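You operate a simulated robot arm through the tools that you are given. There is no shell and no other tool.

The job below is to be done with a simulated robot arm. You get a single attempt, and the scene is never put back.

TASK
Wipe up the powder spill and the cream smear with the grey pad.
Fine: wet it at the blue dispenser; put it back. What is to be rubbed or washed off counts as gone when no trace of it is left.

The check looks at the end state, three seconds after you hand in, the way a careful person would. Anything else that was tipped, shoved, dropped, spilled or broken makes it a failure.

THE ROBOT
A 6-joint arm with a two-finger parallel gripper, fixed in place. Base frame: the origin is on the floor under the middle of its stand, x ahead of it, y to its left, z up; the work surface is at about z = 0.75. Readings come in m, degrees, newtons and seconds.
With the tool pointing down near the work surface it reaches from about 0.26 to 0.68 m from the base axis. Its first joint turns from -66.0 to 66.0 degrees. Payload 2.9 kg.
Tool frame: the origin (TCP) lies between the finger pads and is the grasp point; the fingertips stand 0.03 m ahead of it; z points along the fingers, y is the line along which they close. Largest opening 0.11 m; finger width 0.02, thickness 0.01; the body of the gripper, 0.048 by 0.112 m, starts 0.055 m behind the TCP.
Orientation is told as [roll, pitch, yaw] about the base's x, y, z axes, in that order, counted from this pose: with the fingers straight down and closing along the base's y, the tool's x points along the base's -x, its y along +y and its z along -z.

THE INTERFACE
- The arm moves only by the tool drive_tool. Its argument "steps" is text: rows parted by semicolons, each of 7 numbers parted by spaces: the turn, a rotation vector about the base's x, y, z in degrees, then the shift along the base's x, y, z in m, then the opening, from 0 (shut) to 1 (fully open). In form: ax ay az dx dy dz hand; .... A call has 1 to 20 rows; each row shifts and turns the commanded pose from where the row before left it. Each row takes 0.2 s and may step no farther than 0.05 m and 8.6 degrees from the row before; otherwise, or with a gripper value out of range, the whole call is refused. Where a pose cannot be reached the arm comes as near as it can. A force on the tool above 40 N (or 10 N above the force at the start of the call, whichever is more), or a blocked arm, ends the call early, and 0.2 s more pass. The fingers move at their own pace (about 0.108 m/s each) and stop on an object; they squeeze with about 23 N. The grip force told is the motor's: it shows also when the fingers shut on nothing. Time passes only in rows, and 0.2 s behind the last, so rows that do not move let the fingers close. The reply holds the time, the measured pose of the TCP, the force on the tool along the base axes, the opening and the grip force, in the units named above and with some noise, with the torque about the TCP (base axes, N m) and any sound that the robot's microphone picked up.
- Cameras (640 x 400 px; columns grow to the right, rows downward): "scene" is fixed at [0.074, 0.4282, 1.3877]; the picture's right is [-0.80, -0.61, 0.00], its down [-0.34, 0.44, -0.83] and it looks along [0.50, -0.66, -0.56] (base axes); focal length 362 px, centre (320, 200). "wrist" rides on the gripper at [0.072, 0.017, -0.103] in the tool frame; the picture's right is [-0.23, 0.97, 0.00], its down [-0.76, -0.18, -0.62] and it looks along [-0.61, -0.14, 0.78] (tool axes); focal length 222 px, centre (320, 200). There is no depth. A picture from a camera that has moved, and an enlarged one, comes with that camera's place and axes in the base frame and with its lens.
- grab_frame(camera): a new picture of that camera. The clock stands still meanwhile.
- zoom(camera, box): a new picture of the part [left, top, right, bottom] of that camera's present view, enlarged. The clock stands still meanwhile.
- close_job(): hands the job in; it is judged then, once.

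Places have to be worked out from the pictures, the camera data and where the tool is seen. Open the gripper and draw the arm clear of the work before you hand the job in, unless the task says otherwise.

The tools are called after "Emit:" as a command line: name --argument value ..., lists and objects as JSON in quotes. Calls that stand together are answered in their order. drive_tool: Moves the arm, as the interface text tells. Its arguments: {"type":"object","properties":{"steps":{"type":"string"}},"required":["steps"]} The other tools are called the same way: grab_frame (camera) takes a picture; zoom (camera, box) takes an enlarged picture of a part of a camera's view; close_job () hands the job in.

At the start:

```text
clock: 0.0
ee_pos: [0.469, -0.0147, 1.0583]
ee_rot: [0.1, 0.0, 0.0]
ft_force: [0.0, 0.3, -0.1]
moment: [0.01, -0.02, -0.02]
grip_width: 0.1099
gripper_force: 0.0
```

scene: 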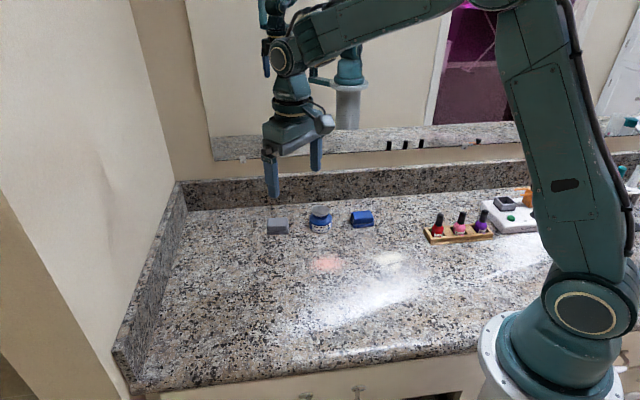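
wrist: 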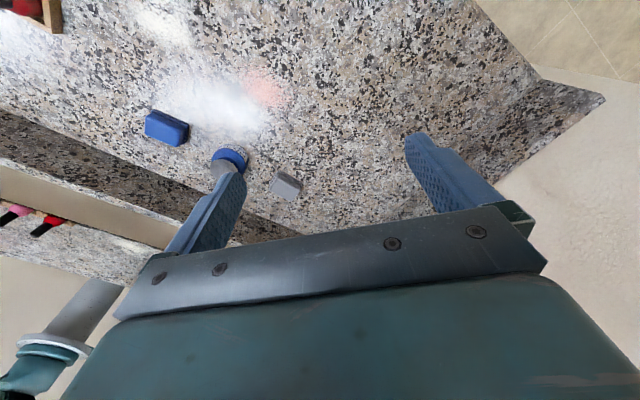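

I see a grey pad, a blue round item (probably the dispenser), a blue block, a pinkish patch, and a cream/white patch. I'll take enlarged pictures of these first.

Emit:
zoom --camera "scene" --box '[240, 190, 420, 300]'

Emit:
zoom --camera "wrist" --box '[100, 0, 400, 220]'

Emit:
zoom --camera "scene" --box '[400, 170, 640, 320]'

```text
3.56 times, centred on (330, 245) of scene
camera zoom: at [0.074, 0.4282, 1.3877], right [-0.8, -0.61, 0.0], down [-0.34, 0.44, -0.83], along [0.5, -0.66, -0.56], focal length 1288 px, centre (284, 40)
```

zoom: 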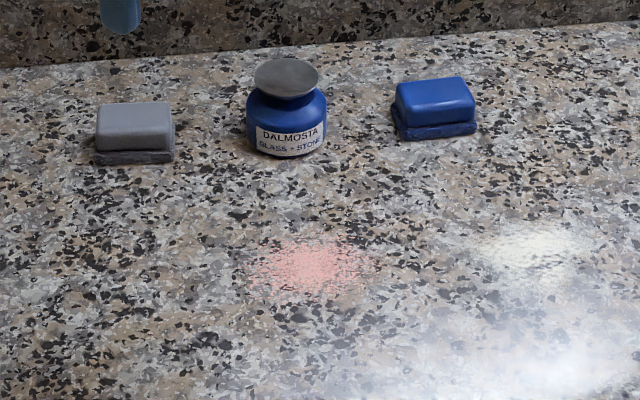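

```text
1.82 times, centred on (250, 110) of wrist
camera zoom: at [0.3955, 0.001, 1.1618], right [0.23, 0.97, 0.0], down [0.76, -0.18, 0.62], along [0.61, -0.14, -0.78], focal length 404 px, centre (447, 364)
```

zoom: 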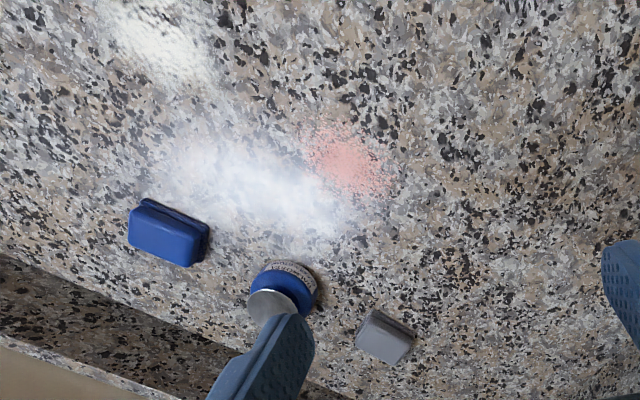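

```text
2.67 times, centred on (520, 245) of scene
camera zoom: at [0.074, 0.4282, 1.3877], right [-0.8, -0.61, 0.0], down [-0.34, 0.44, -0.83], along [0.5, -0.66, -0.56], focal length 966 px, centre (-213, 80)
```

zoom: 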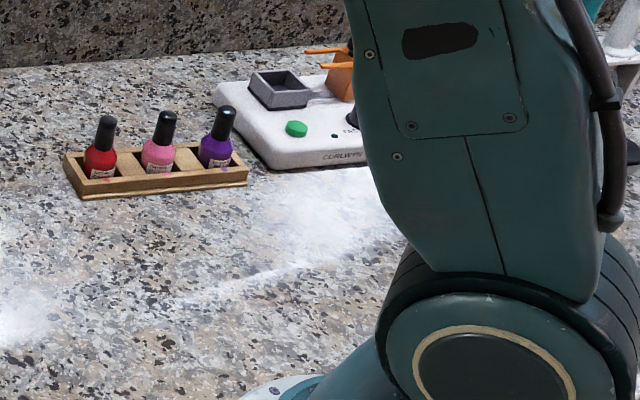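

The pads, the dispenser dish (about x 0.558, y -0.214, z 0.81) and the two stains (pink powder near 0.457, -0.11; cream near 0.343, -0.22) are located roughly. The counter is turned about 45° to the base. I'll turn the tool by -45° and move above the grey pad (about 0.645, -0.135) for a close look.

Emit:
drive_tool --steps "0 0 -7.5 0.022 -0.014 -0.015 1;0 0 -7.5 0.022 -0.014 -0.015 1;0 0 -7.5 0.022 -0.014 -0.015 1;0 0 -7.5 0.022 -0.014 -0.015 1;0 0 -7.5 0.022 -0.014 -0.015 1;0 0 -7.5 0.022 -0.014 -0.015 1;0 0 0 0 0 0 1"

Emit:
grab_frame --camera "wrist"

Emit:
grab_frame --camera "scene"

```text
clock: 1.6
ee_pos: [0.6015, -0.1008, 0.9703]
ee_rot: [0.0, -0.1, -45.1]
ft_force: [-1.1, 0.1, -0.4]
moment: [-0.01, 0.01, -0.02]
grip_width: 0.1098
gripper_force: 0.1
```

```text
taken
camera wrist: at [0.5613, -0.0381, 1.073], right [0.85, 0.53, 0.0], down [0.41, -0.67, 0.62], along [0.33, -0.53, -0.78], focal length 222 px, centre (320, 200)
```

wrist: 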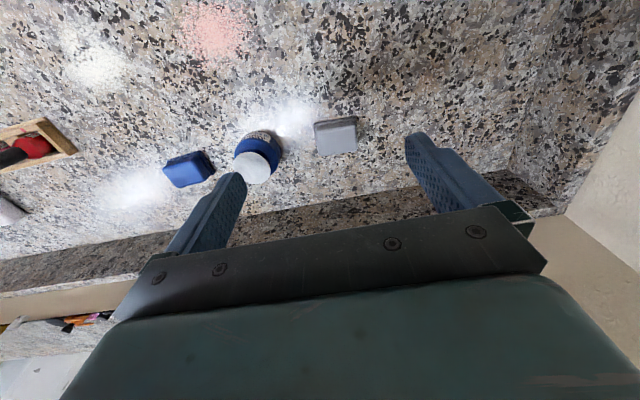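

```text
taken
```

scene: 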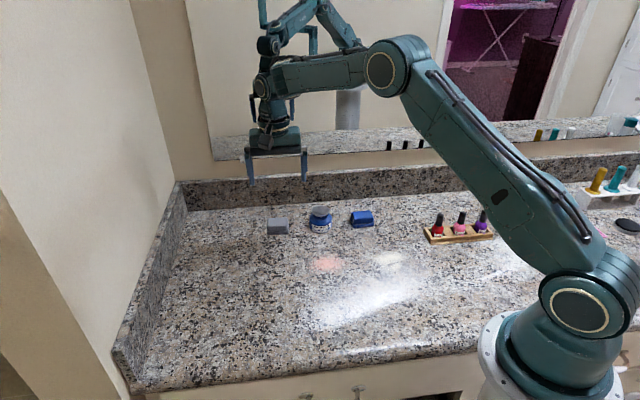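

The gripper is at (0.60, -0.10, 0.97) with the fingers parallel to the row. I'll enlarge the wrist view to measure the pad and dish.

Emit:
zoom --camera "wrist" --box '[220, 90, 400, 200]'

Emit:
zoom --camera "scene" --box '[250, 195, 350, 255]'

```text
3.56 times, centred on (310, 145) of wrist
camera zoom: at [0.5613, -0.0381, 1.073], right [0.85, 0.53, 0.0], down [0.41, -0.67, 0.62], along [0.33, -0.53, -0.78], focal length 790 px, centre (356, 396)
```

zoom: 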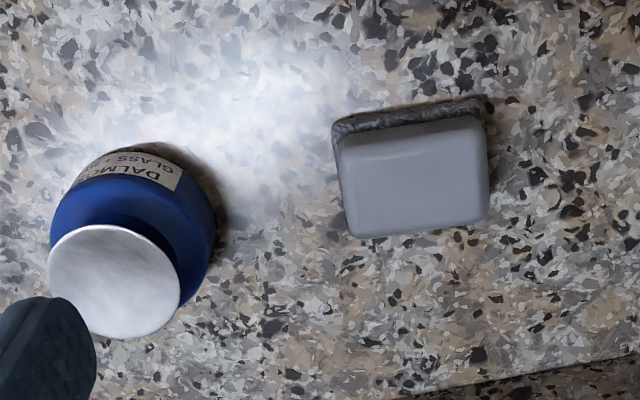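

```text
6.40 times, centred on (300, 225) of scene
camera zoom: at [0.074, 0.4282, 1.3877], right [-0.8, -0.61, 0.0], down [-0.34, 0.44, -0.83], along [0.5, -0.66, -0.56], focal length 2318 px, centre (448, 40)
```

zoom: 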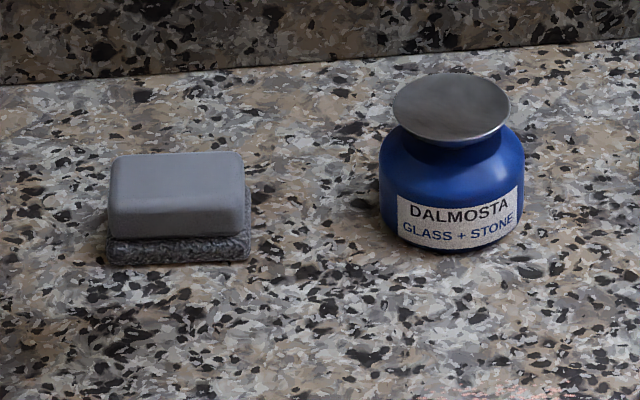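

Measured: the grey handle is about 0.055 x 0.040 m, centred near (0.649, -0.133), its long side about 41–42° from x, top near z 0.779, with a sponge layer below to about 0.763. I'll align to yaw -48° above it and look again.

Emit:
drive_tool --steps "0 0 -1.05 0.0158 -0.0108 -0.033 1;0 0 -1.05 0.0158 -0.0108 -0.033 1;0 0 -1.05 0.0158 -0.0108 -0.033 1;0 0 0 0 0 0 1"

Emit:
grab_frame --camera "wrist"

Emit:
zoom --camera "scene" --box '[230, 150, 370, 250]'

```text
clock: 2.6
ee_pos: [0.6478, -0.1302, 0.8675]
ee_rot: [0.0, 0.1, -48.2]
ft_force: [0.3, 0.3, 0.0]
moment: [0.02, 0.01, -0.01]
grip_width: 0.1099
gripper_force: 0.1
```

```text
taken
camera wrist: at [0.6115, -0.068, 0.9711], right [0.88, 0.48, 0.0], down [0.38, -0.69, 0.62], along [0.3, -0.55, -0.78], focal length 222 px, centre (320, 200)
```

wrist: 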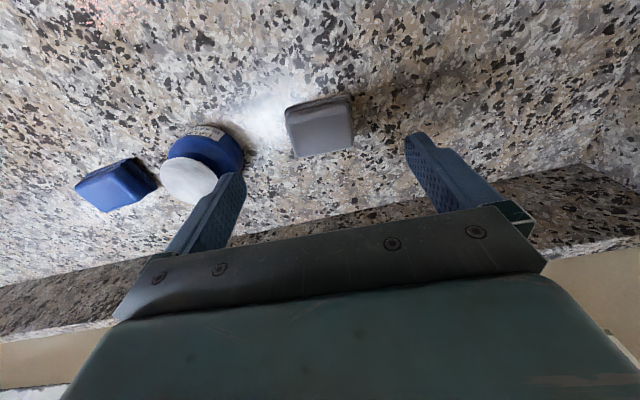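

```text
4.00 times, centred on (300, 200) of scene
camera zoom: at [0.074, 0.4282, 1.3877], right [-0.8, -0.61, 0.0], down [-0.34, 0.44, -0.83], along [0.5, -0.66, -0.56], focal length 1449 px, centre (400, 200)
```

zoom: 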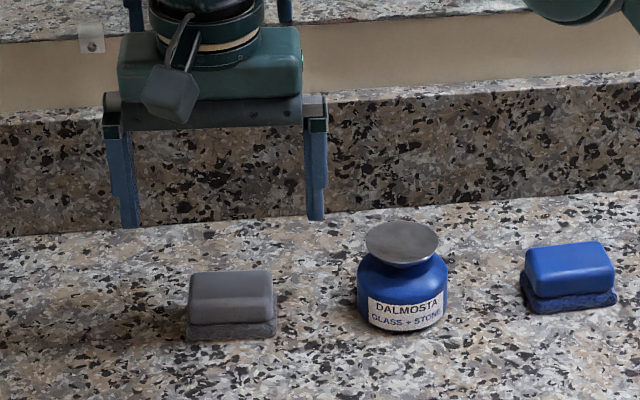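

The pad appears at about (320, 130) in the wrist view, where a point directly below the TCP should show. I'll enlarge it to check centring and angle before descending.

Emit:
zoom --camera "wrist" --box '[240, 70, 400, 170]'

```text
4.00 times, centred on (320, 120) of wrist
camera zoom: at [0.6115, -0.068, 0.9711], right [0.88, 0.48, 0.0], down [0.38, -0.69, 0.62], along [0.3, -0.55, -0.78], focal length 888 px, centre (320, 520)
```

zoom: 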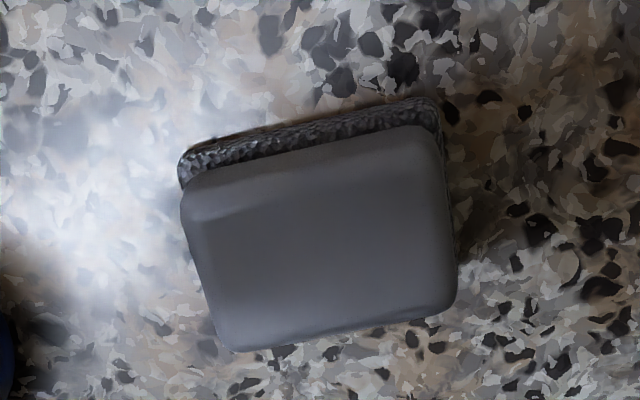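

Centring is good (pad centre about 0.649, -0.1345, angle about 41°). I'll shift slightly, rotate another 0.8° and descend to about z 0.80 with open fingers.

Emit:
drive_tool --steps "0 0 -0.8 0.0010 -0.0038 -0.025 1;0 0 0 0 0 -0.025 1;0 0 0 0 0 -0.018 1;0 0 0 0 0 0 1"

Emit:
grab_frame --camera "wrist"

Emit:
zoom --camera "scene" --box '[230, 170, 340, 245]'

```text
clock: 3.6
ee_pos: [0.6492, -0.1366, 0.8022]
ee_rot: [-0.1, 0.0, -48.9]
ft_force: [-0.9, 0.2, -0.1]
moment: [-0.02, 0.01, 0.02]
grip_width: 0.1101
gripper_force: 0.0
```

```text
taken
camera wrist: at [0.6127, -0.0711, 0.9049], right [0.88, 0.47, 0.0], down [0.37, -0.69, 0.62], along [0.29, -0.55, -0.78], focal length 222 px, centre (320, 200)
```

wrist: 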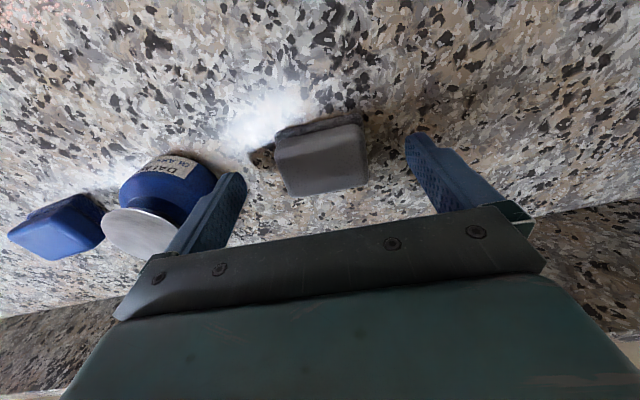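

```text
5.33 times, centred on (285, 208) of scene
camera zoom: at [0.074, 0.4282, 1.3877], right [-0.8, -0.61, 0.0], down [-0.34, 0.44, -0.83], along [0.5, -0.66, -0.56], focal length 1932 px, centre (507, 160)
```

zoom: 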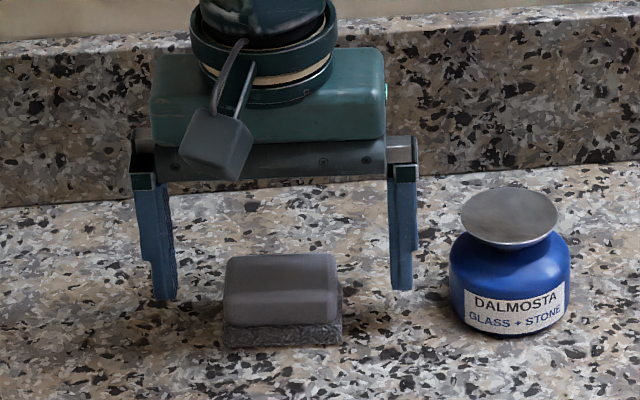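

Fingers straddle the pad evenly. I'll lower about 6 mm so the tips sit just above the sponge layer, and close on the handle.

Emit:
drive_tool --steps "0 0 0 0 0.001 -0.006 1;0 0 0 0 0 0 1;0 0 0 0 0 0 0;0 0 0 0 0 0 0;0 0 0 0 0 0 0;0 0 0 0 0 0 0"

Emit:
grab_frame --camera "wrist"

Emit:
zoom --camera "scene" --box '[230, 170, 340, 245]'

```text
clock: 5.0
ee_pos: [0.6487, -0.1336, 0.7955]
ee_rot: [0.0, 0.0, -49.0]
ft_force: [1.3, -0.1, 0.4]
moment: [0.0, -0.01, -0.04]
grip_width: 0.0571
gripper_force: 22.8
```

```text
taken
camera wrist: at [0.6129, -0.0694, 0.8987], right [0.88, 0.47, 0.0], down [0.37, -0.69, 0.62], along [0.29, -0.55, -0.78], focal length 222 px, centre (320, 200)
```

wrist: 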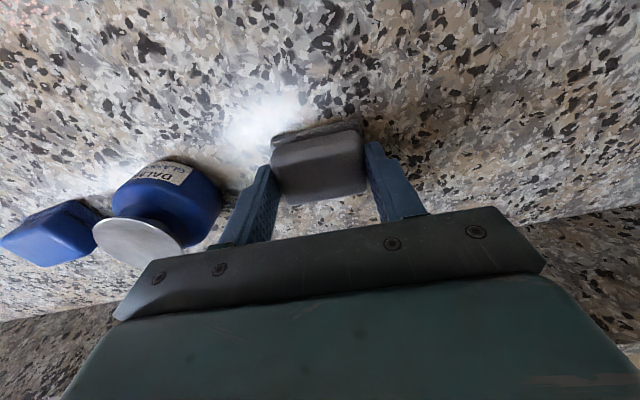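

```text
5.33 times, centred on (285, 208) of scene
camera zoom: at [0.074, 0.4282, 1.3877], right [-0.8, -0.61, 0.0], down [-0.34, 0.44, -0.83], along [0.5, -0.66, -0.56], focal length 1932 px, centre (507, 160)
```

zoom: 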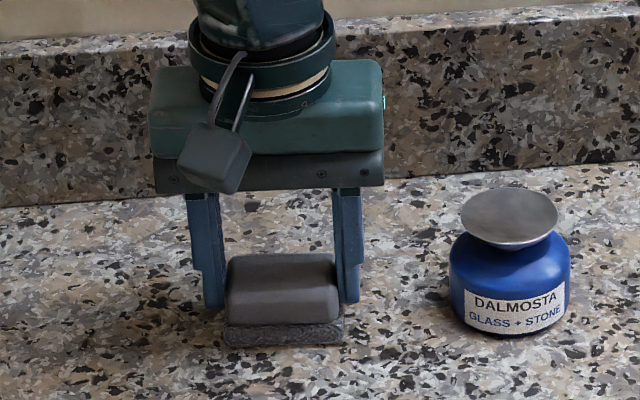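

The fingers hold at 0.057 m with 23 N. I'll lift straight up and check the pad comes along.

Emit:
drive_tool --steps "0 0 0 0 0 0.02 0;0 0 0 0 0 0.03 0;0 0 0 0 0 0.04 0;0 0 0 0 0 0.03 0;0 0 0 0 0 0 0"

Emit:
zoom --camera "scene" --box '[230, 130, 400, 245]'

Emit:
grab_frame --camera "wrist"

```text
clock: 6.2
ee_pos: [0.6491, -0.1355, 0.9145]
ee_rot: [0.0, 0.0, -48.9]
ft_force: [0.5, 0.0, 0.6]
moment: [-0.01, -0.01, 0.01]
grip_width: 0.0569
gripper_force: 22.9
```

```text
3.48 times, centred on (315, 188) of scene
camera zoom: at [0.074, 0.4282, 1.3877], right [-0.8, -0.61, 0.0], down [-0.34, 0.44, -0.83], along [0.5, -0.66, -0.56], focal length 1260 px, centre (337, 244)
```

zoom: 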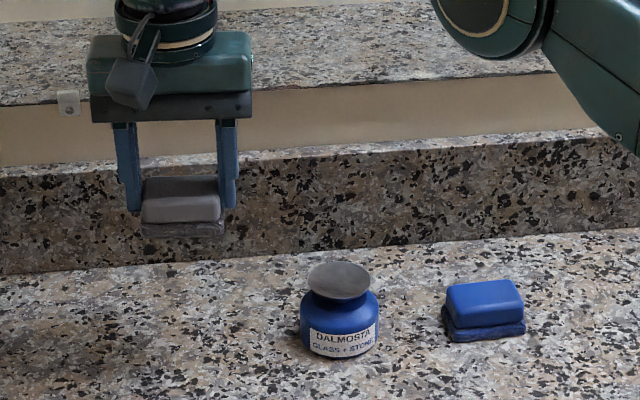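

```text
taken
camera wrist: at [0.6133, -0.0706, 1.0184], right [0.88, 0.47, 0.0], down [0.37, -0.69, 0.62], along [0.29, -0.55, -0.78], focal length 222 px, centre (320, 200)
```

wrist: 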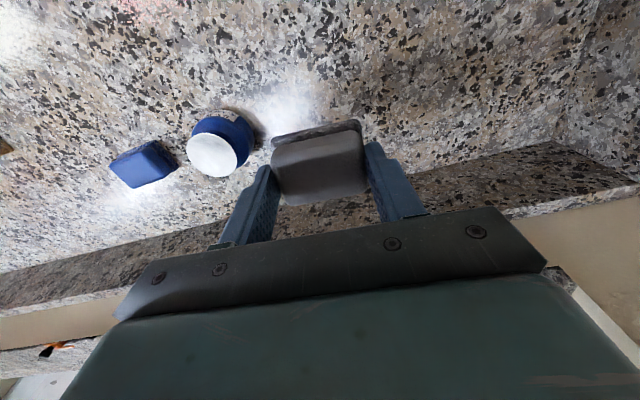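

The pad is securely held. Triangulating from both cameras puts the dish centre at about (0.563, -0.220), z about 0.805. I'll move above it at a height that clears it.

Emit:
drive_tool --steps "0 0 0 -0.0287 -0.0283 0 0;0 0 0 -0.0287 -0.0283 0 0;0 0 0 -0.0287 -0.0283 -0.01 0;0 0 0 0 0 -0.015 0;0 0 0 0 0 0 0"

Emit:
zoom --camera "scene" --box '[250, 140, 400, 245]'

Emit:
grab_frame --camera "wrist"

```text
clock: 7.4
ee_pos: [0.5654, -0.2187, 0.889]
ee_rot: [0.0, 0.1, -48.9]
ft_force: [-0.5, 0.6, 0.0]
moment: [-0.03, 0.01, 0.0]
grip_width: 0.0567
gripper_force: 23.2
```

```text
3.81 times, centred on (325, 192) of scene
camera zoom: at [0.074, 0.4282, 1.3877], right [-0.8, -0.61, 0.0], down [-0.34, 0.44, -0.83], along [0.5, -0.66, -0.56], focal length 1380 px, centre (301, 229)
```

zoom: 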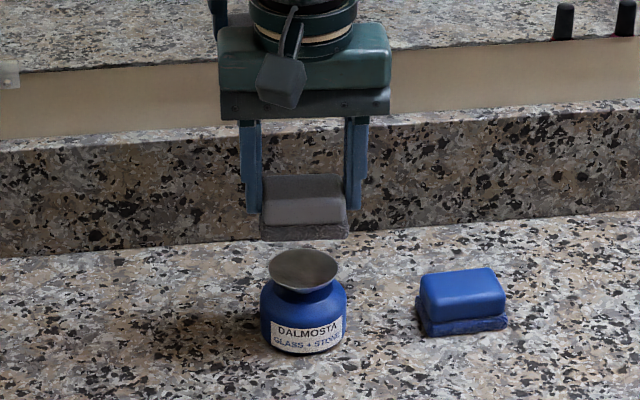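

```text
taken
camera wrist: at [0.5296, -0.1549, 0.9919], right [0.88, 0.47, 0.0], down [0.37, -0.69, 0.62], along [0.29, -0.55, -0.78], focal length 222 px, centre (320, 200)
```

wrist: 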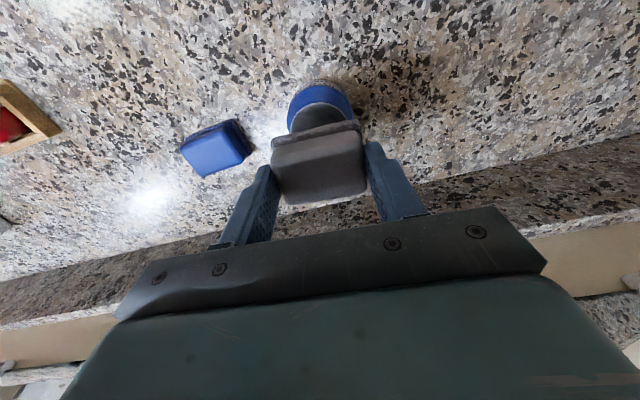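

The pad is above the dish with a small gap. I'll enlarge the wrist view to check the centring over the dish before pressing.

Emit:
zoom --camera "wrist" --box '[250, 60, 410, 160]'

Emit:
zoom --camera "scene" --box '[290, 170, 370, 240]'

```text
4.00 times, centred on (330, 110) of wrist
camera zoom: at [0.5296, -0.1549, 0.9919], right [0.88, 0.47, 0.0], down [0.37, -0.69, 0.62], along [0.29, -0.55, -0.78], focal length 888 px, centre (280, 560)
```

zoom: 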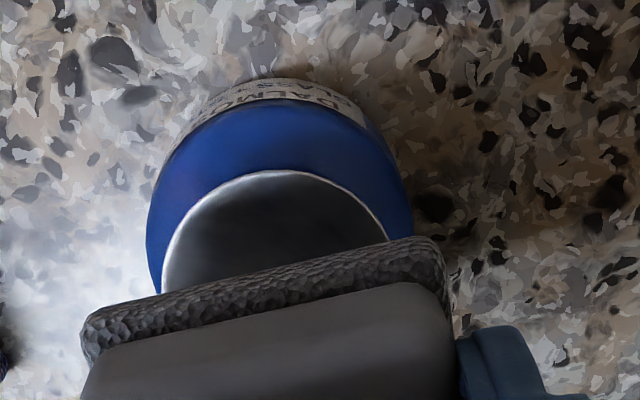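

```text
5.71 times, centred on (330, 205) of scene
camera zoom: at [0.074, 0.4282, 1.3877], right [-0.8, -0.61, 0.0], down [-0.34, 0.44, -0.83], along [0.5, -0.66, -0.56], focal length 2070 px, centre (263, 171)
```

zoom: 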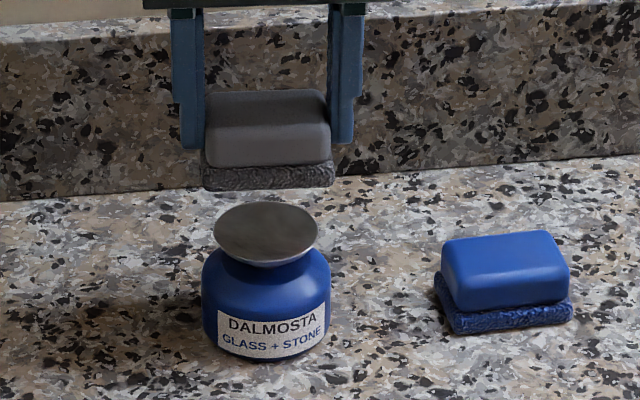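

The dish centre refines to about (0.562, -0.219). I'll shift 2–3 mm and lower to just above the expected contact height (TCP about 0.853).

Emit:
drive_tool --steps "0 0 0 -0.0025 0 -0.012 0;0 0 0 0 0 -0.012 0;0 0 0 0 0 -0.008 0;0 0 0 0 0 0 0"

Emit:
zoom --camera "scene" --box '[290, 170, 370, 240]'

```text
clock: 8.4
ee_pos: [0.5614, -0.2184, 0.8564]
ee_rot: [0.0, 0.0, -49.0]
ft_force: [0.5, 0.1, 0.4]
moment: [-0.03, 0.03, 0.04]
grip_width: 0.0571
gripper_force: 22.6
```

```text
5.71 times, centred on (330, 205) of scene
camera zoom: at [0.074, 0.4282, 1.3877], right [-0.8, -0.61, 0.0], down [-0.34, 0.44, -0.83], along [0.5, -0.66, -0.56], focal length 2070 px, centre (263, 171)
```

zoom: 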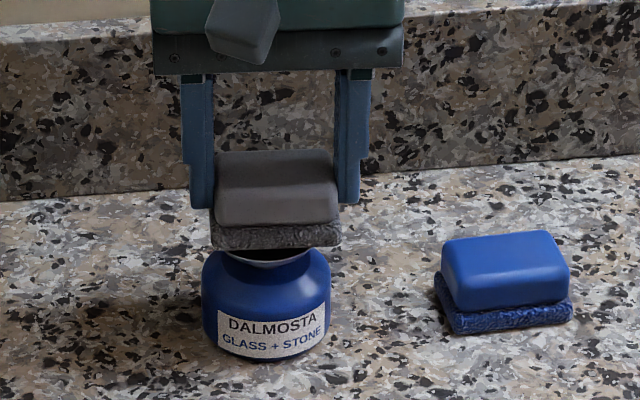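

The pad sits about 4 mm right of the dish in the scene picture. I'll shift back left by that and lower gently in small steps to feel contact.

Emit:
drive_tool --steps "0 0 0 0.003 0.0022 0 0;0 0 0 0 0 -0.003 0;0 0 0 0 0 -0.003 0;0 0 0 0 0 0 0"

Emit:
zoom --camera "scene" --box '[290, 170, 370, 240]'

```text
clock: 9.4
ee_pos: [0.5637, -0.2157, 0.8512]
ee_rot: [-0.1, 0.1, -48.9]
ft_force: [0.2, 0.2, 0.4]
moment: [0.0, -0.02, 0.03]
grip_width: 0.0569
gripper_force: 23.0
```

```text
5.71 times, centred on (330, 205) of scene
camera zoom: at [0.074, 0.4282, 1.3877], right [-0.8, -0.61, 0.0], down [-0.34, 0.44, -0.83], along [0.5, -0.66, -0.56], focal length 2070 px, centre (263, 171)
```

zoom: 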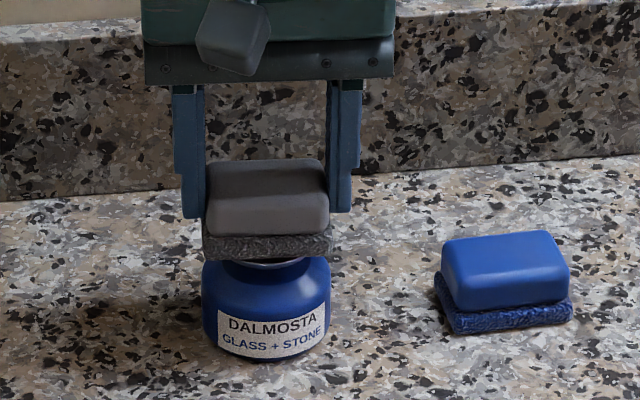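

Now centred, with no contact force yet. I continue down in 2 mm rows.

Emit:
drive_tool --steps "0 0 0 0 -0.001 -0.002 0;0 0 0 0 -0.001 -0.002 0;0 0 0 0 0 0 0"

```text
clock: 10.2
ee_pos: [0.5643, -0.2173, 0.848]
ee_rot: [0.0, 0.0, -48.9]
ft_force: [1.0, 0.5, 1.0]
moment: [0.01, -0.01, -0.01]
grip_width: 0.0567
gripper_force: 23.1
```

The vertical force is only about 1 N, perhaps a light touch. I press further in 2 mm rows.

Emit:
drive_tool --steps "0 0 0 0 0 -0.002 0;0 0 0 0 0 -0.002 0;0 0 0 0 0 0 0"

Emit:
zoom --camera "scene" --box '[290, 170, 370, 240]'

```text
clock: 11.0
ee_pos: [0.5651, -0.2172, 0.8461]
ee_rot: [0.0, 0.0, -48.9]
ft_force: [-1.0, 0.6, 2.4]
moment: [-0.01, 0.05, 0.0]
grip_width: 0.0569
gripper_force: 22.8
```

```text
5.71 times, centred on (330, 205) of scene
camera zoom: at [0.0739, 0.4282, 1.3877], right [-0.8, -0.61, 0.0], down [-0.34, 0.44, -0.83], along [0.5, -0.66, -0.56], focal length 2070 px, centre (263, 171)
```

zoom: 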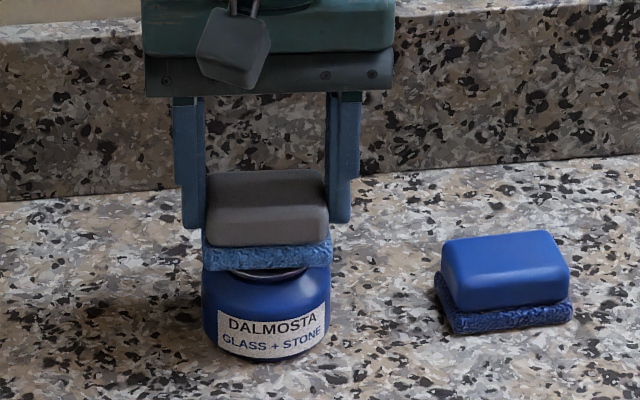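

The sponge layer has turned blue, so it took up liquid from the dispenser. I lift straight up and check that the dispenser stays in place.

Emit:
drive_tool --steps "0 0 0 0 0 0.004 0;0 0 0 0 0 0.01 0;0 0 0 0 0 0.02 0;0 0 0 0 0 0.02 0;0 0 0 0 0 0 0"

Emit:
zoom --camera "scene" --box '[270, 150, 370, 240]'

Emit:
grab_frame --camera "wrist"

```text
clock: 12.2
ee_pos: [0.5639, -0.2173, 0.8991]
ee_rot: [0.0, 0.0, -48.8]
ft_force: [0.0, 0.1, 0.1]
moment: [0.02, 0.0, 0.02]
grip_width: 0.0571
gripper_force: 22.6
```

```text
4.44 times, centred on (320, 195) of scene
camera zoom: at [0.074, 0.4282, 1.3877], right [-0.8, -0.61, 0.0], down [-0.34, 0.44, -0.83], along [0.5, -0.66, -0.56], focal length 1610 px, centre (320, 222)
```

zoom: 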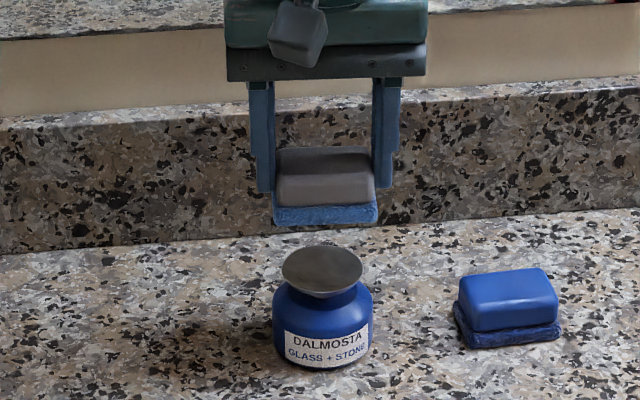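

```text
taken
camera wrist: at [0.5275, -0.1533, 1.0022], right [0.88, 0.47, 0.0], down [0.37, -0.69, 0.62], along [0.29, -0.55, -0.78], focal length 222 px, centre (320, 200)
```

wrist: 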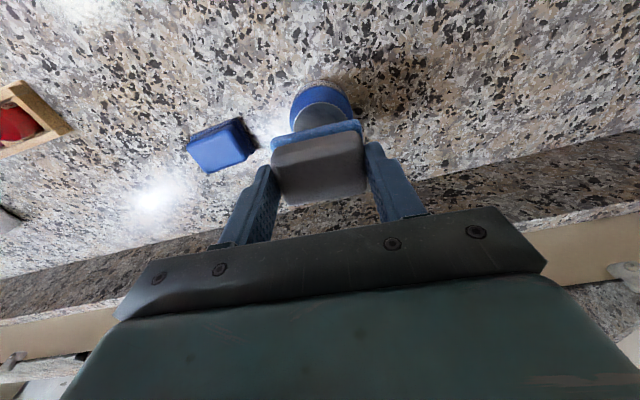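

The dispenser stands unchanged and the pad is wet. Next I enlarge the scene view of the two stains to get their extents before wiping.

Emit:
zoom --camera "scene" --box '[290, 240, 370, 290]'

Emit:
zoom --camera "scene" --box '[350, 235, 430, 285]'

```text
8.00 times, centred on (330, 265) of scene
camera zoom: at [0.074, 0.4282, 1.3877], right [-0.8, -0.61, 0.0], down [-0.34, 0.44, -0.83], along [0.5, -0.66, -0.56], focal length 2898 px, centre (240, -320)
```

zoom: 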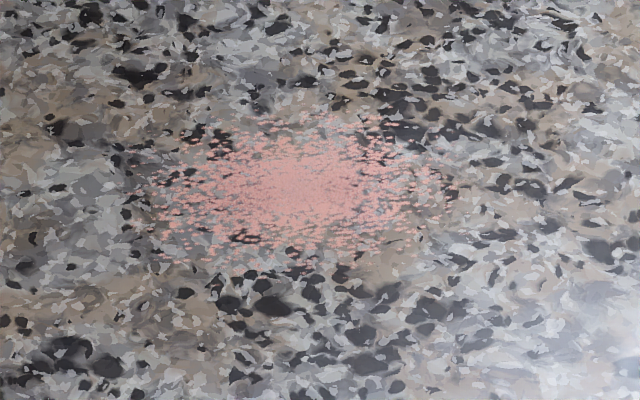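

```text
8.00 times, centred on (390, 260) of scene
camera zoom: at [0.074, 0.4282, 1.3877], right [-0.8, -0.61, 0.0], down [-0.34, 0.44, -0.83], along [0.5, -0.66, -0.56], focal length 2898 px, centre (-240, -280)
```

zoom: 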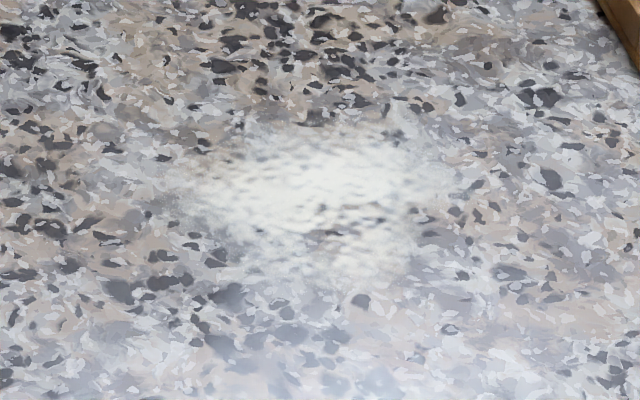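

Powder: centre about (0.4565, -0.109), roughly ±0.049 along the row and ±0.036 across. Cream: centre about (0.342, -0.2155), similar size. I'll move above the near edge corner of the powder and go down to just above the counter.

Emit:
drive_tool --steps "0 0 0 -0.0318 0.0213 0 0;0 0 0 -0.0318 0.0213 0 0;0 0 0 -0.0318 0.0213 0 0;0 0 0 -0.0318 0.0213 0 0;0 0 0 -0.0318 0.0213 0 0;0 0 0 0 0 -0.04 0;0 0 0 0 0 -0.04 0;0 0 0 0 0 -0.015 0;0 0 0 0 0 0 0"

Emit:
grab_frame --camera "scene"

Emit:
grab_frame --camera "wrist"

```text
clock: 14.2
ee_pos: [0.4062, -0.1095, 0.8025]
ee_rot: [0.1, 0.1, -48.9]
ft_force: [-0.7, -0.8, -1.0]
moment: [-0.02, 0.0, 0.0]
grip_width: 0.0568
gripper_force: 22.7
```

```text
taken
```

scene: 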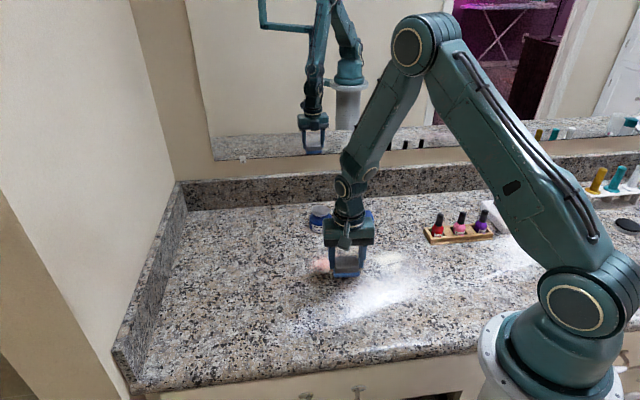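

```text
taken
camera wrist: at [0.3699, -0.0454, 0.9053], right [0.88, 0.47, 0.0], down [0.37, -0.69, 0.62], along [0.29, -0.55, -0.78], focal length 222 px, centre (320, 200)
```

wrist: 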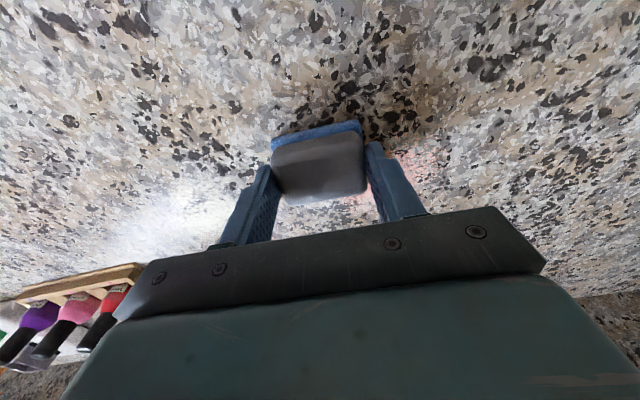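

The pad hovers about 7 mm above the counter beside the powder. I lower in small steps until I feel contact.

Emit:
drive_tool --steps "0 0 0 0 0 -0.005 0;0 0 0 0 0 -0.003 0;0 0 0 0 0 0 0"

```text
clock: 15.0
ee_pos: [0.4055, -0.1098, 0.7957]
ee_rot: [0.1, 0.0, -48.9]
ft_force: [-1.2, 1.6, 7.5]
moment: [0.0, 0.08, 0.0]
grip_width: 0.057
gripper_force: 23.4
```

Contact at 7.5 N, a suitable wiping pressure. I wipe the first lane along the row direction and look at the effect.

Emit:
drive_tool --steps "0 0 0 0.0151 0.0131 0 0;0 0 0 0.0151 0.0131 0 0;0 0 0 0.0151 0.0131 0 0;0 0 0 0.0151 0.0131 0 0;0 0 0 0 0 0 0"

Emit:
zoom --camera "scene" --box '[270, 225, 390, 300]'

Emit:
grab_frame --camera "wrist"

```text
clock: 16.2
ee_pos: [0.4653, -0.0605, 0.7957]
ee_rot: [0.1, -0.1, -49.0]
ft_force: [-5.8, -6.5, 21.2]
moment: [-0.25, 0.22, -0.02]
grip_width: 0.057
gripper_force: 22.5
```

```text
5.33 times, centred on (330, 262) of scene
camera zoom: at [0.0735, 0.4281, 1.3878], right [-0.8, -0.61, 0.0], down [-0.34, 0.44, -0.83], along [0.5, -0.66, -0.56], focal length 1932 px, centre (267, -133)
```

zoom: 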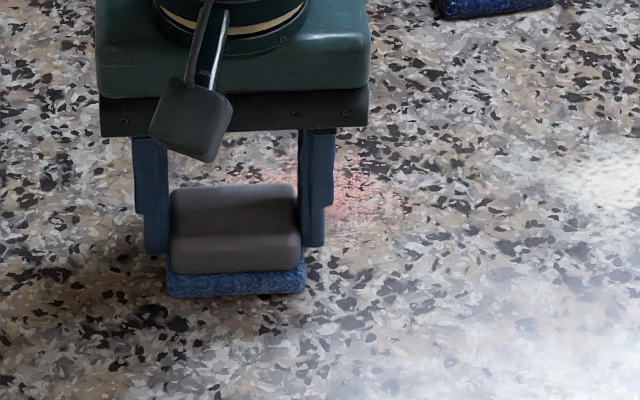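

```text
taken
camera wrist: at [0.4286, 0.0042, 0.8981], right [0.88, 0.47, 0.0], down [0.36, -0.69, 0.62], along [0.29, -0.55, -0.78], focal length 222 px, centre (320, 200)
```

wrist: 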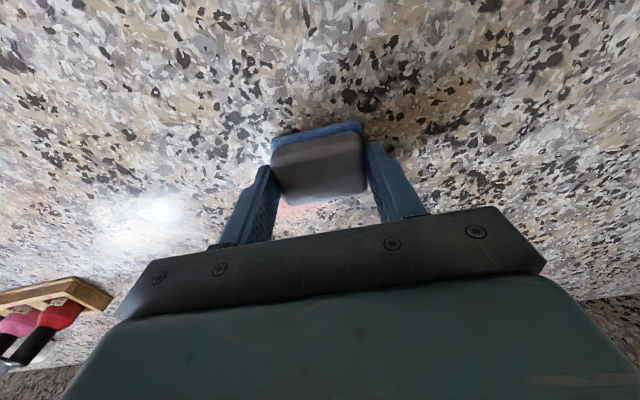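

The powder comes off where the pad passes, but force rose to about 21 N, so I ease up 1.5 mm and wipe the second lane back.

Emit:
drive_tool --steps "0 0 0 0.0072 -0.0083 0.0015 0;0 0 0 0.0072 -0.0083 0 0;0 0 0 -0.0151 -0.0131 0 0;0 0 0 -0.0151 -0.0131 0 0;0 0 0 -0.0151 -0.0131 0 0;0 0 0 -0.0151 -0.0131 0 0;0 0 0 0 0 0 0"

Emit:
zoom --camera "scene" --box '[270, 225, 390, 300]'

```text
clock: 17.8
ee_pos: [0.4196, -0.1272, 0.796]
ee_rot: [-0.1, -0.1, -48.8]
ft_force: [-1.0, -0.8, 0.2]
moment: [-0.02, -0.01, -0.04]
grip_width: 0.0568
gripper_force: 22.9
```

```text
5.33 times, centred on (330, 262) of scene
camera zoom: at [0.074, 0.4282, 1.3877], right [-0.8, -0.61, 0.0], down [-0.34, 0.44, -0.83], along [0.5, -0.66, -0.56], focal length 1932 px, centre (267, -133)
```

zoom: 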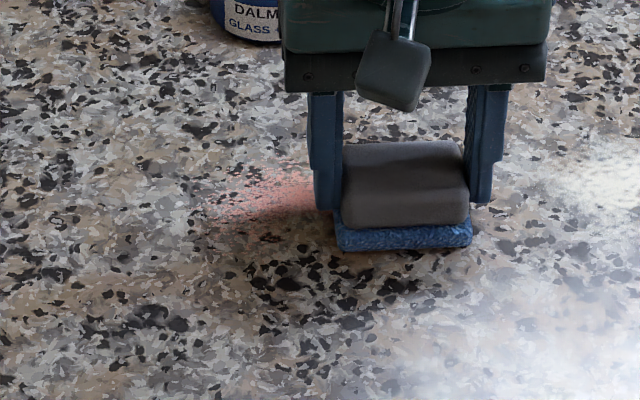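

At this end the contact is now almost zero and powder is left, so lane two was too light. I lower 1.2 mm and repeat the lane.

Emit:
drive_tool --steps "0 0 0 0 0 -0.0012 0;0 0 0 0.0151 0.0131 0 0;0 0 0 0.0151 0.0131 0 0;0 0 0 0.0151 0.0131 0 0;0 0 0 0.0151 0.0131 0 0;0 0 0 0 0 0 0"

Emit:
zoom --camera "scene" --box '[270, 225, 390, 300]'

```text
clock: 19.2
ee_pos: [0.4803, -0.0762, 0.7951]
ee_rot: [0.0, 0.0, -49.0]
ft_force: [0.6, -0.7, -0.4]
moment: [0.0, 0.02, 0.01]
grip_width: 0.057
gripper_force: 22.8
```

```text
5.33 times, centred on (330, 262) of scene
camera zoom: at [0.074, 0.4282, 1.3877], right [-0.8, -0.61, 0.0], down [-0.34, 0.44, -0.83], along [0.5, -0.66, -0.56], focal length 1932 px, centre (267, -133)
```

zoom: 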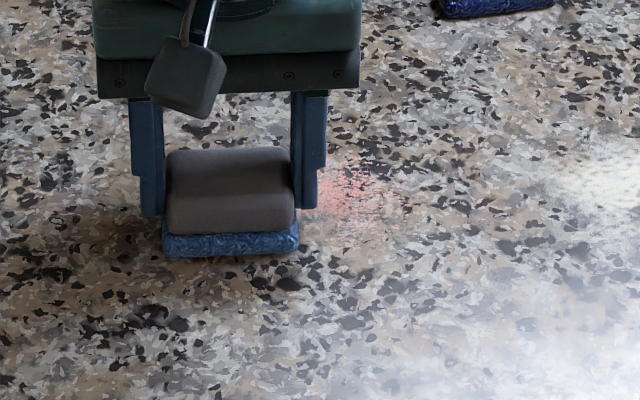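

Force is again near zero at this height, so the pad probably slid up slightly in the grip during the 21 N stretch. I lower in 1 mm steps until contact returns.

Emit:
drive_tool --steps "0 0 0 0 0 -0.001 0;0 0 0 0 0 0 0"

```text
clock: 19.8
ee_pos: [0.4803, -0.0764, 0.7949]
ee_rot: [0.0, 0.0, -49.0]
ft_force: [0.9, 0.0, 0.3]
moment: [-0.02, 0.02, 0.0]
grip_width: 0.0568
gripper_force: 23.2
```

Emit:
drive_tool --steps "0 0 0 0 0 -0.001 0;0 0 0 0 0 0 0"

```text
clock: 20.4
ee_pos: [0.4802, -0.0761, 0.7936]
ee_rot: [-0.1, -0.1, -49.1]
ft_force: [0.1, -0.8, 6.0]
moment: [-0.01, 0.08, 0.01]
grip_width: 0.057
gripper_force: 22.7
```

Contact is back at 6 N. I wipe lane two in the reverse direction.

Emit:
drive_tool --steps "0 0 0 -0.0151 -0.0131 0 0;0 0 0 -0.0151 -0.0131 0 0;0 0 0 -0.0151 -0.0131 0 0;0 0 0 -0.0151 -0.0131 0 0"

Emit:
zoom --camera "scene" --box '[270, 225, 390, 300]'

```text
clock: 21.4
ee_pos: [0.4174, -0.1273, 0.7942]
ee_rot: [0.0, 0.0, -48.9]
ft_force: [5.9, 4.3, 16.5]
moment: [0.18, -0.21, -0.03]
grip_width: 0.0572
gripper_force: 22.7
```

```text
5.33 times, centred on (330, 262) of scene
camera zoom: at [0.0739, 0.4284, 1.3877], right [-0.8, -0.61, 0.0], down [-0.34, 0.44, -0.83], along [0.5, -0.66, -0.56], focal length 1932 px, centre (267, -133)
```

zoom: 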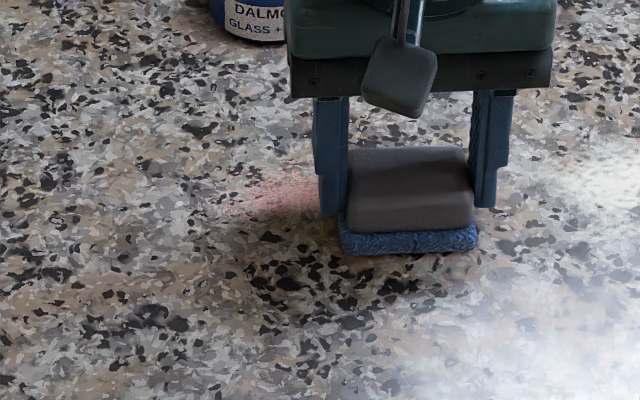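

Good progress; the force is 16 N. I shift to lane three and wipe forward.

Emit:
drive_tool --steps "0 0 0 0.0072 -0.0083 0.0005 0;0 0 0 0.0072 -0.0083 0 0;0 0 0 0.0151 0.0131 0 0;0 0 0 0.0151 0.0131 0 0;0 0 0 0.0151 0.0131 0 0;0 0 0 0.0151 0.0131 0 0"

Emit:
zoom --camera "scene" --box '[270, 225, 390, 300]'

```text
clock: 22.8
ee_pos: [0.4955, -0.0917, 0.7937]
ee_rot: [0.0, 0.1, -48.9]
ft_force: [-0.9, -1.8, 3.2]
moment: [-0.05, 0.14, 0.09]
grip_width: 0.0569
gripper_force: 23.4
```

```text
5.33 times, centred on (330, 262) of scene
camera zoom: at [0.0739, 0.4282, 1.3877], right [-0.8, -0.61, 0.0], down [-0.34, 0.44, -0.83], along [0.5, -0.66, -0.56], focal length 1932 px, centre (267, -133)
```

zoom: 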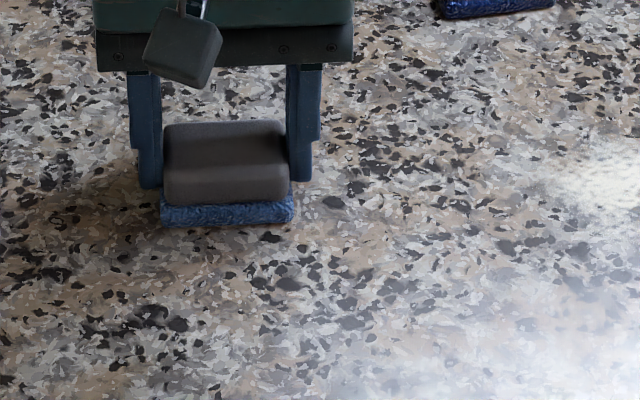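

Most of the powder is gone. I do lane four (far side) in reverse with a touch more pressure.

Emit:
drive_tool --steps "0 0 0 0.0072 -0.0083 -0.0006 0;0 0 0 0.0072 -0.0083 0 0;0 0 0 -0.0151 -0.0131 0 0;0 0 0 -0.0151 -0.0131 0 0;0 0 0 -0.0151 -0.0131 0 0;0 0 0 -0.0151 -0.0131 0 0"

Emit:
zoom --camera "scene" --box '[270, 225, 390, 300]'

```text
clock: 24.2
ee_pos: [0.4498, -0.1608, 0.7923]
ee_rot: [0.1, -0.1, -48.8]
ft_force: [2.6, 3.2, 9.0]
moment: [0.17, -0.08, -0.06]
grip_width: 0.0569
gripper_force: 23.1
```

```text
5.33 times, centred on (330, 262) of scene
camera zoom: at [0.0739, 0.4283, 1.3877], right [-0.8, -0.61, 0.0], down [-0.34, 0.44, -0.83], along [0.5, -0.66, -0.56], focal length 1932 px, centre (267, -133)
```

zoom: 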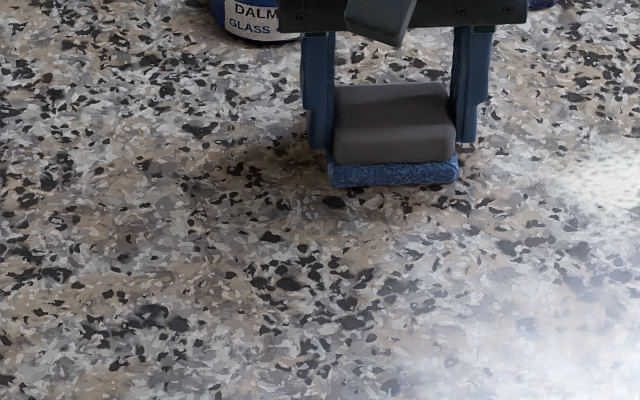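

The area looks clean. I lift, move over beside the cream's corner and then inspect the powder area closely.

Emit:
drive_tool --steps "0 0 0 0 0 0.02 0;0 0 0 0 0 0.03 0;0 0 0 -0.0187 -0.0181 0 0;0 0 0 -0.0187 -0.0181 0 0;0 0 0 -0.0187 -0.0181 0 0;0 0 0 0 0 0 0"

Emit:
zoom --camera "scene" --box '[280, 230, 380, 295]'

Emit:
grab_frame --camera "wrist"

Emit:
zoom --camera "scene" --box '[330, 200, 450, 285]'

```text
clock: 25.6
ee_pos: [0.3909, -0.2167, 0.845]
ee_rot: [0.0, 0.0, -48.9]
ft_force: [-1.2, 0.1, 0.5]
moment: [0.0, -0.01, 0.02]
grip_width: 0.057
gripper_force: 22.9
```

```text
6.15 times, centred on (330, 262) of scene
camera zoom: at [0.074, 0.4282, 1.3877], right [-0.8, -0.61, 0.0], down [-0.34, 0.44, -0.83], along [0.5, -0.66, -0.56], focal length 2229 px, centre (258, -185)
```

zoom: 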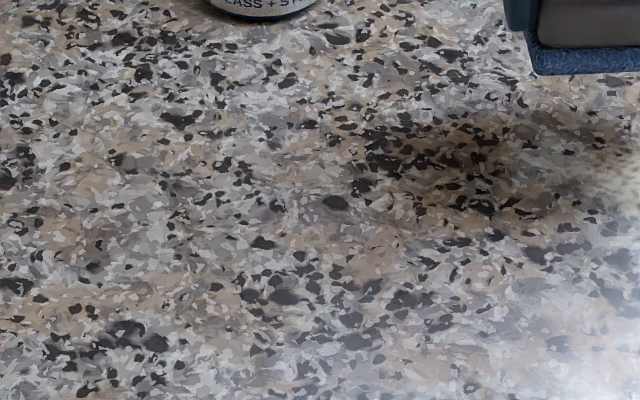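

```text
taken
camera wrist: at [0.3544, -0.1528, 0.9474], right [0.88, 0.47, 0.0], down [0.37, -0.69, 0.62], along [0.29, -0.55, -0.78], focal length 222 px, centre (320, 200)
```

wrist: 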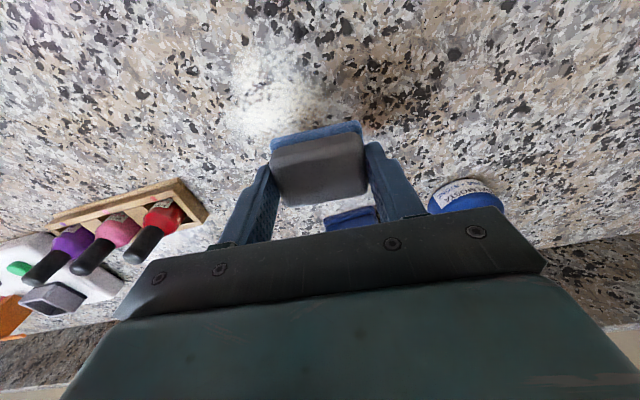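

```text
4.71 times, centred on (390, 242) of scene
camera zoom: at [0.074, 0.4282, 1.3877], right [-0.8, -0.61, 0.0], down [-0.34, 0.44, -0.83], along [0.5, -0.66, -0.56], focal length 1704 px, centre (-9, 0)
```

zoom: 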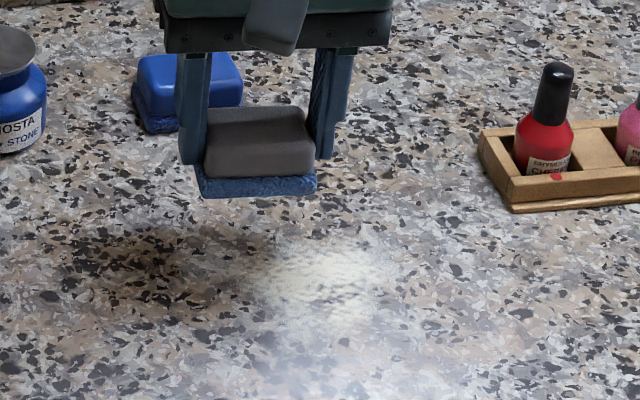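

No powder remains visible. The cream centre from the wrist view is about (0.341, -0.2145); I'm at its far-right corner. I lower to near contact.

Emit:
drive_tool --steps "0 0 0 0 0 -0.03 0;0 0 0 0 0 -0.015 0;0 0 0 0 0 -0.005 0;0 0 0 0 0 -0.002 0;0 0 0 0 0 0 0"

```text
clock: 26.8
ee_pos: [0.3926, -0.2168, 0.7925]
ee_rot: [0.0, -0.1, -49.0]
ft_force: [-3.5, 1.5, 21.3]
moment: [0.07, 0.24, -0.02]
grip_width: 0.0568
gripper_force: 23.0
```

Contact is 21 N, a bit firm; I ease up 1 mm and wipe the first cream lane.

Emit:
drive_tool --steps "0 0 0 0 0 0.001 0;0 0 0 -0.0145 -0.0126 0 0;0 0 0 -0.0145 -0.0126 0 0;0 0 0 -0.0145 -0.0126 0 0;0 0 0 -0.0145 -0.0126 0 0"

Emit:
zoom --camera "scene" --box '[330, 200, 450, 285]'

```text
clock: 28.0
ee_pos: [0.3317, -0.2653, 0.7926]
ee_rot: [-0.1, 0.1, -49.1]
ft_force: [1.3, -0.6, 1.6]
moment: [0.01, -0.13, 0.01]
grip_width: 0.0568
gripper_force: 23.0
```

```text
4.71 times, centred on (390, 242) of scene
camera zoom: at [0.074, 0.4283, 1.3877], right [-0.8, -0.61, 0.0], down [-0.34, 0.44, -0.83], along [0.5, -0.66, -0.56], focal length 1704 px, centre (-9, 0)
```

zoom: 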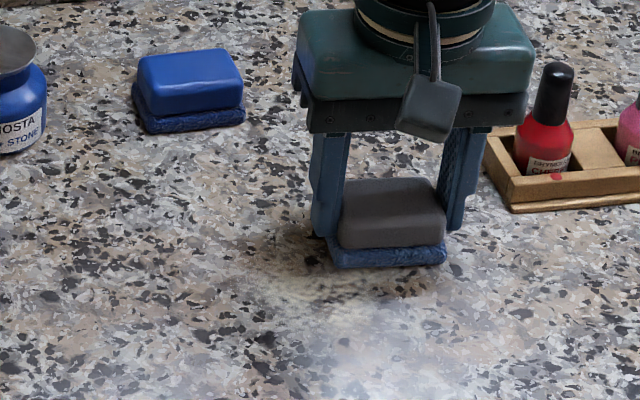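

The cream comes off too; contact grew light (1.6 N). I shift one lane toward the camera, press 0.8 mm more and wipe forward.

Emit:
drive_tool --steps "0 0 0 -0.0072 0.0083 -0.0008 0;0 0 0 -0.0072 0.0083 0 0;0 0 0 0.0145 0.0126 0 0;0 0 0 0.0145 0.0126 0 0;0 0 0 0.0145 0.0126 0 0;0 0 0 0.0145 0.0126 0 0"

Emit:
zoom --camera "scene" --box '[330, 200, 450, 285]'

```text
clock: 29.4
ee_pos: [0.3757, -0.1997, 0.7922]
ee_rot: [-0.1, 0.0, -48.9]
ft_force: [-2.7, -3.2, 9.6]
moment: [-0.13, 0.08, 0.05]
grip_width: 0.0566
gripper_force: 22.9
```

```text
4.71 times, centred on (390, 242) of scene
camera zoom: at [0.0738, 0.4282, 1.3877], right [-0.8, -0.61, 0.0], down [-0.34, 0.44, -0.83], along [0.5, -0.66, -0.56], focal length 1704 px, centre (-9, 0)
```

zoom: 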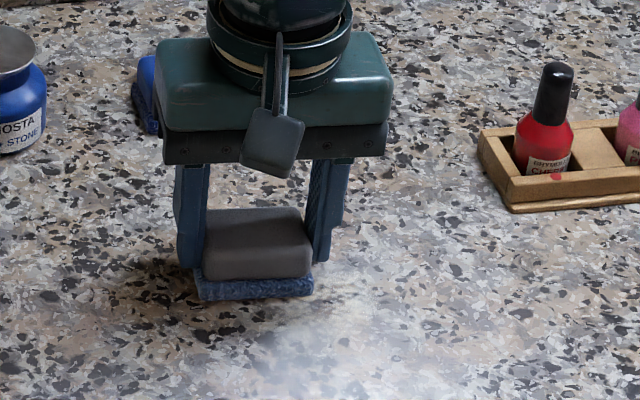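

Lane two was good at about 10 N. I continue with lane three in reverse, same height.

Emit:
drive_tool --steps "0 0 0 -0.0072 0.0083 0 0;0 0 0 -0.0072 0.0083 0 0;0 0 0 -0.0145 -0.0126 0 0;0 0 0 -0.0145 -0.0126 0 0;0 0 0 -0.0145 -0.0126 0 0;0 0 0 -0.0145 -0.0126 0 0"

Emit:
zoom --camera "scene" --box '[330, 200, 450, 285]'

```text
clock: 30.8
ee_pos: [0.3052, -0.2349, 0.7926]
ee_rot: [0.2, 0.0, -48.9]
ft_force: [7.4, 6.0, 17.5]
moment: [0.19, -0.19, -0.08]
grip_width: 0.057
gripper_force: 22.6
```

```text
4.71 times, centred on (390, 242) of scene
camera zoom: at [0.0739, 0.4285, 1.3876], right [-0.8, -0.61, 0.0], down [-0.34, 0.44, -0.83], along [0.5, -0.66, -0.56], focal length 1704 px, centre (-9, 0)
```

zoom: 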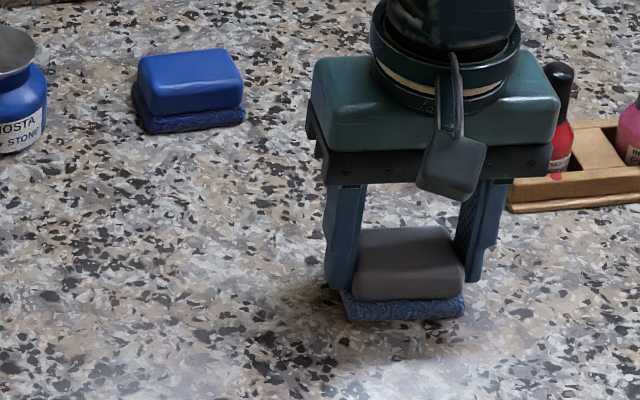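

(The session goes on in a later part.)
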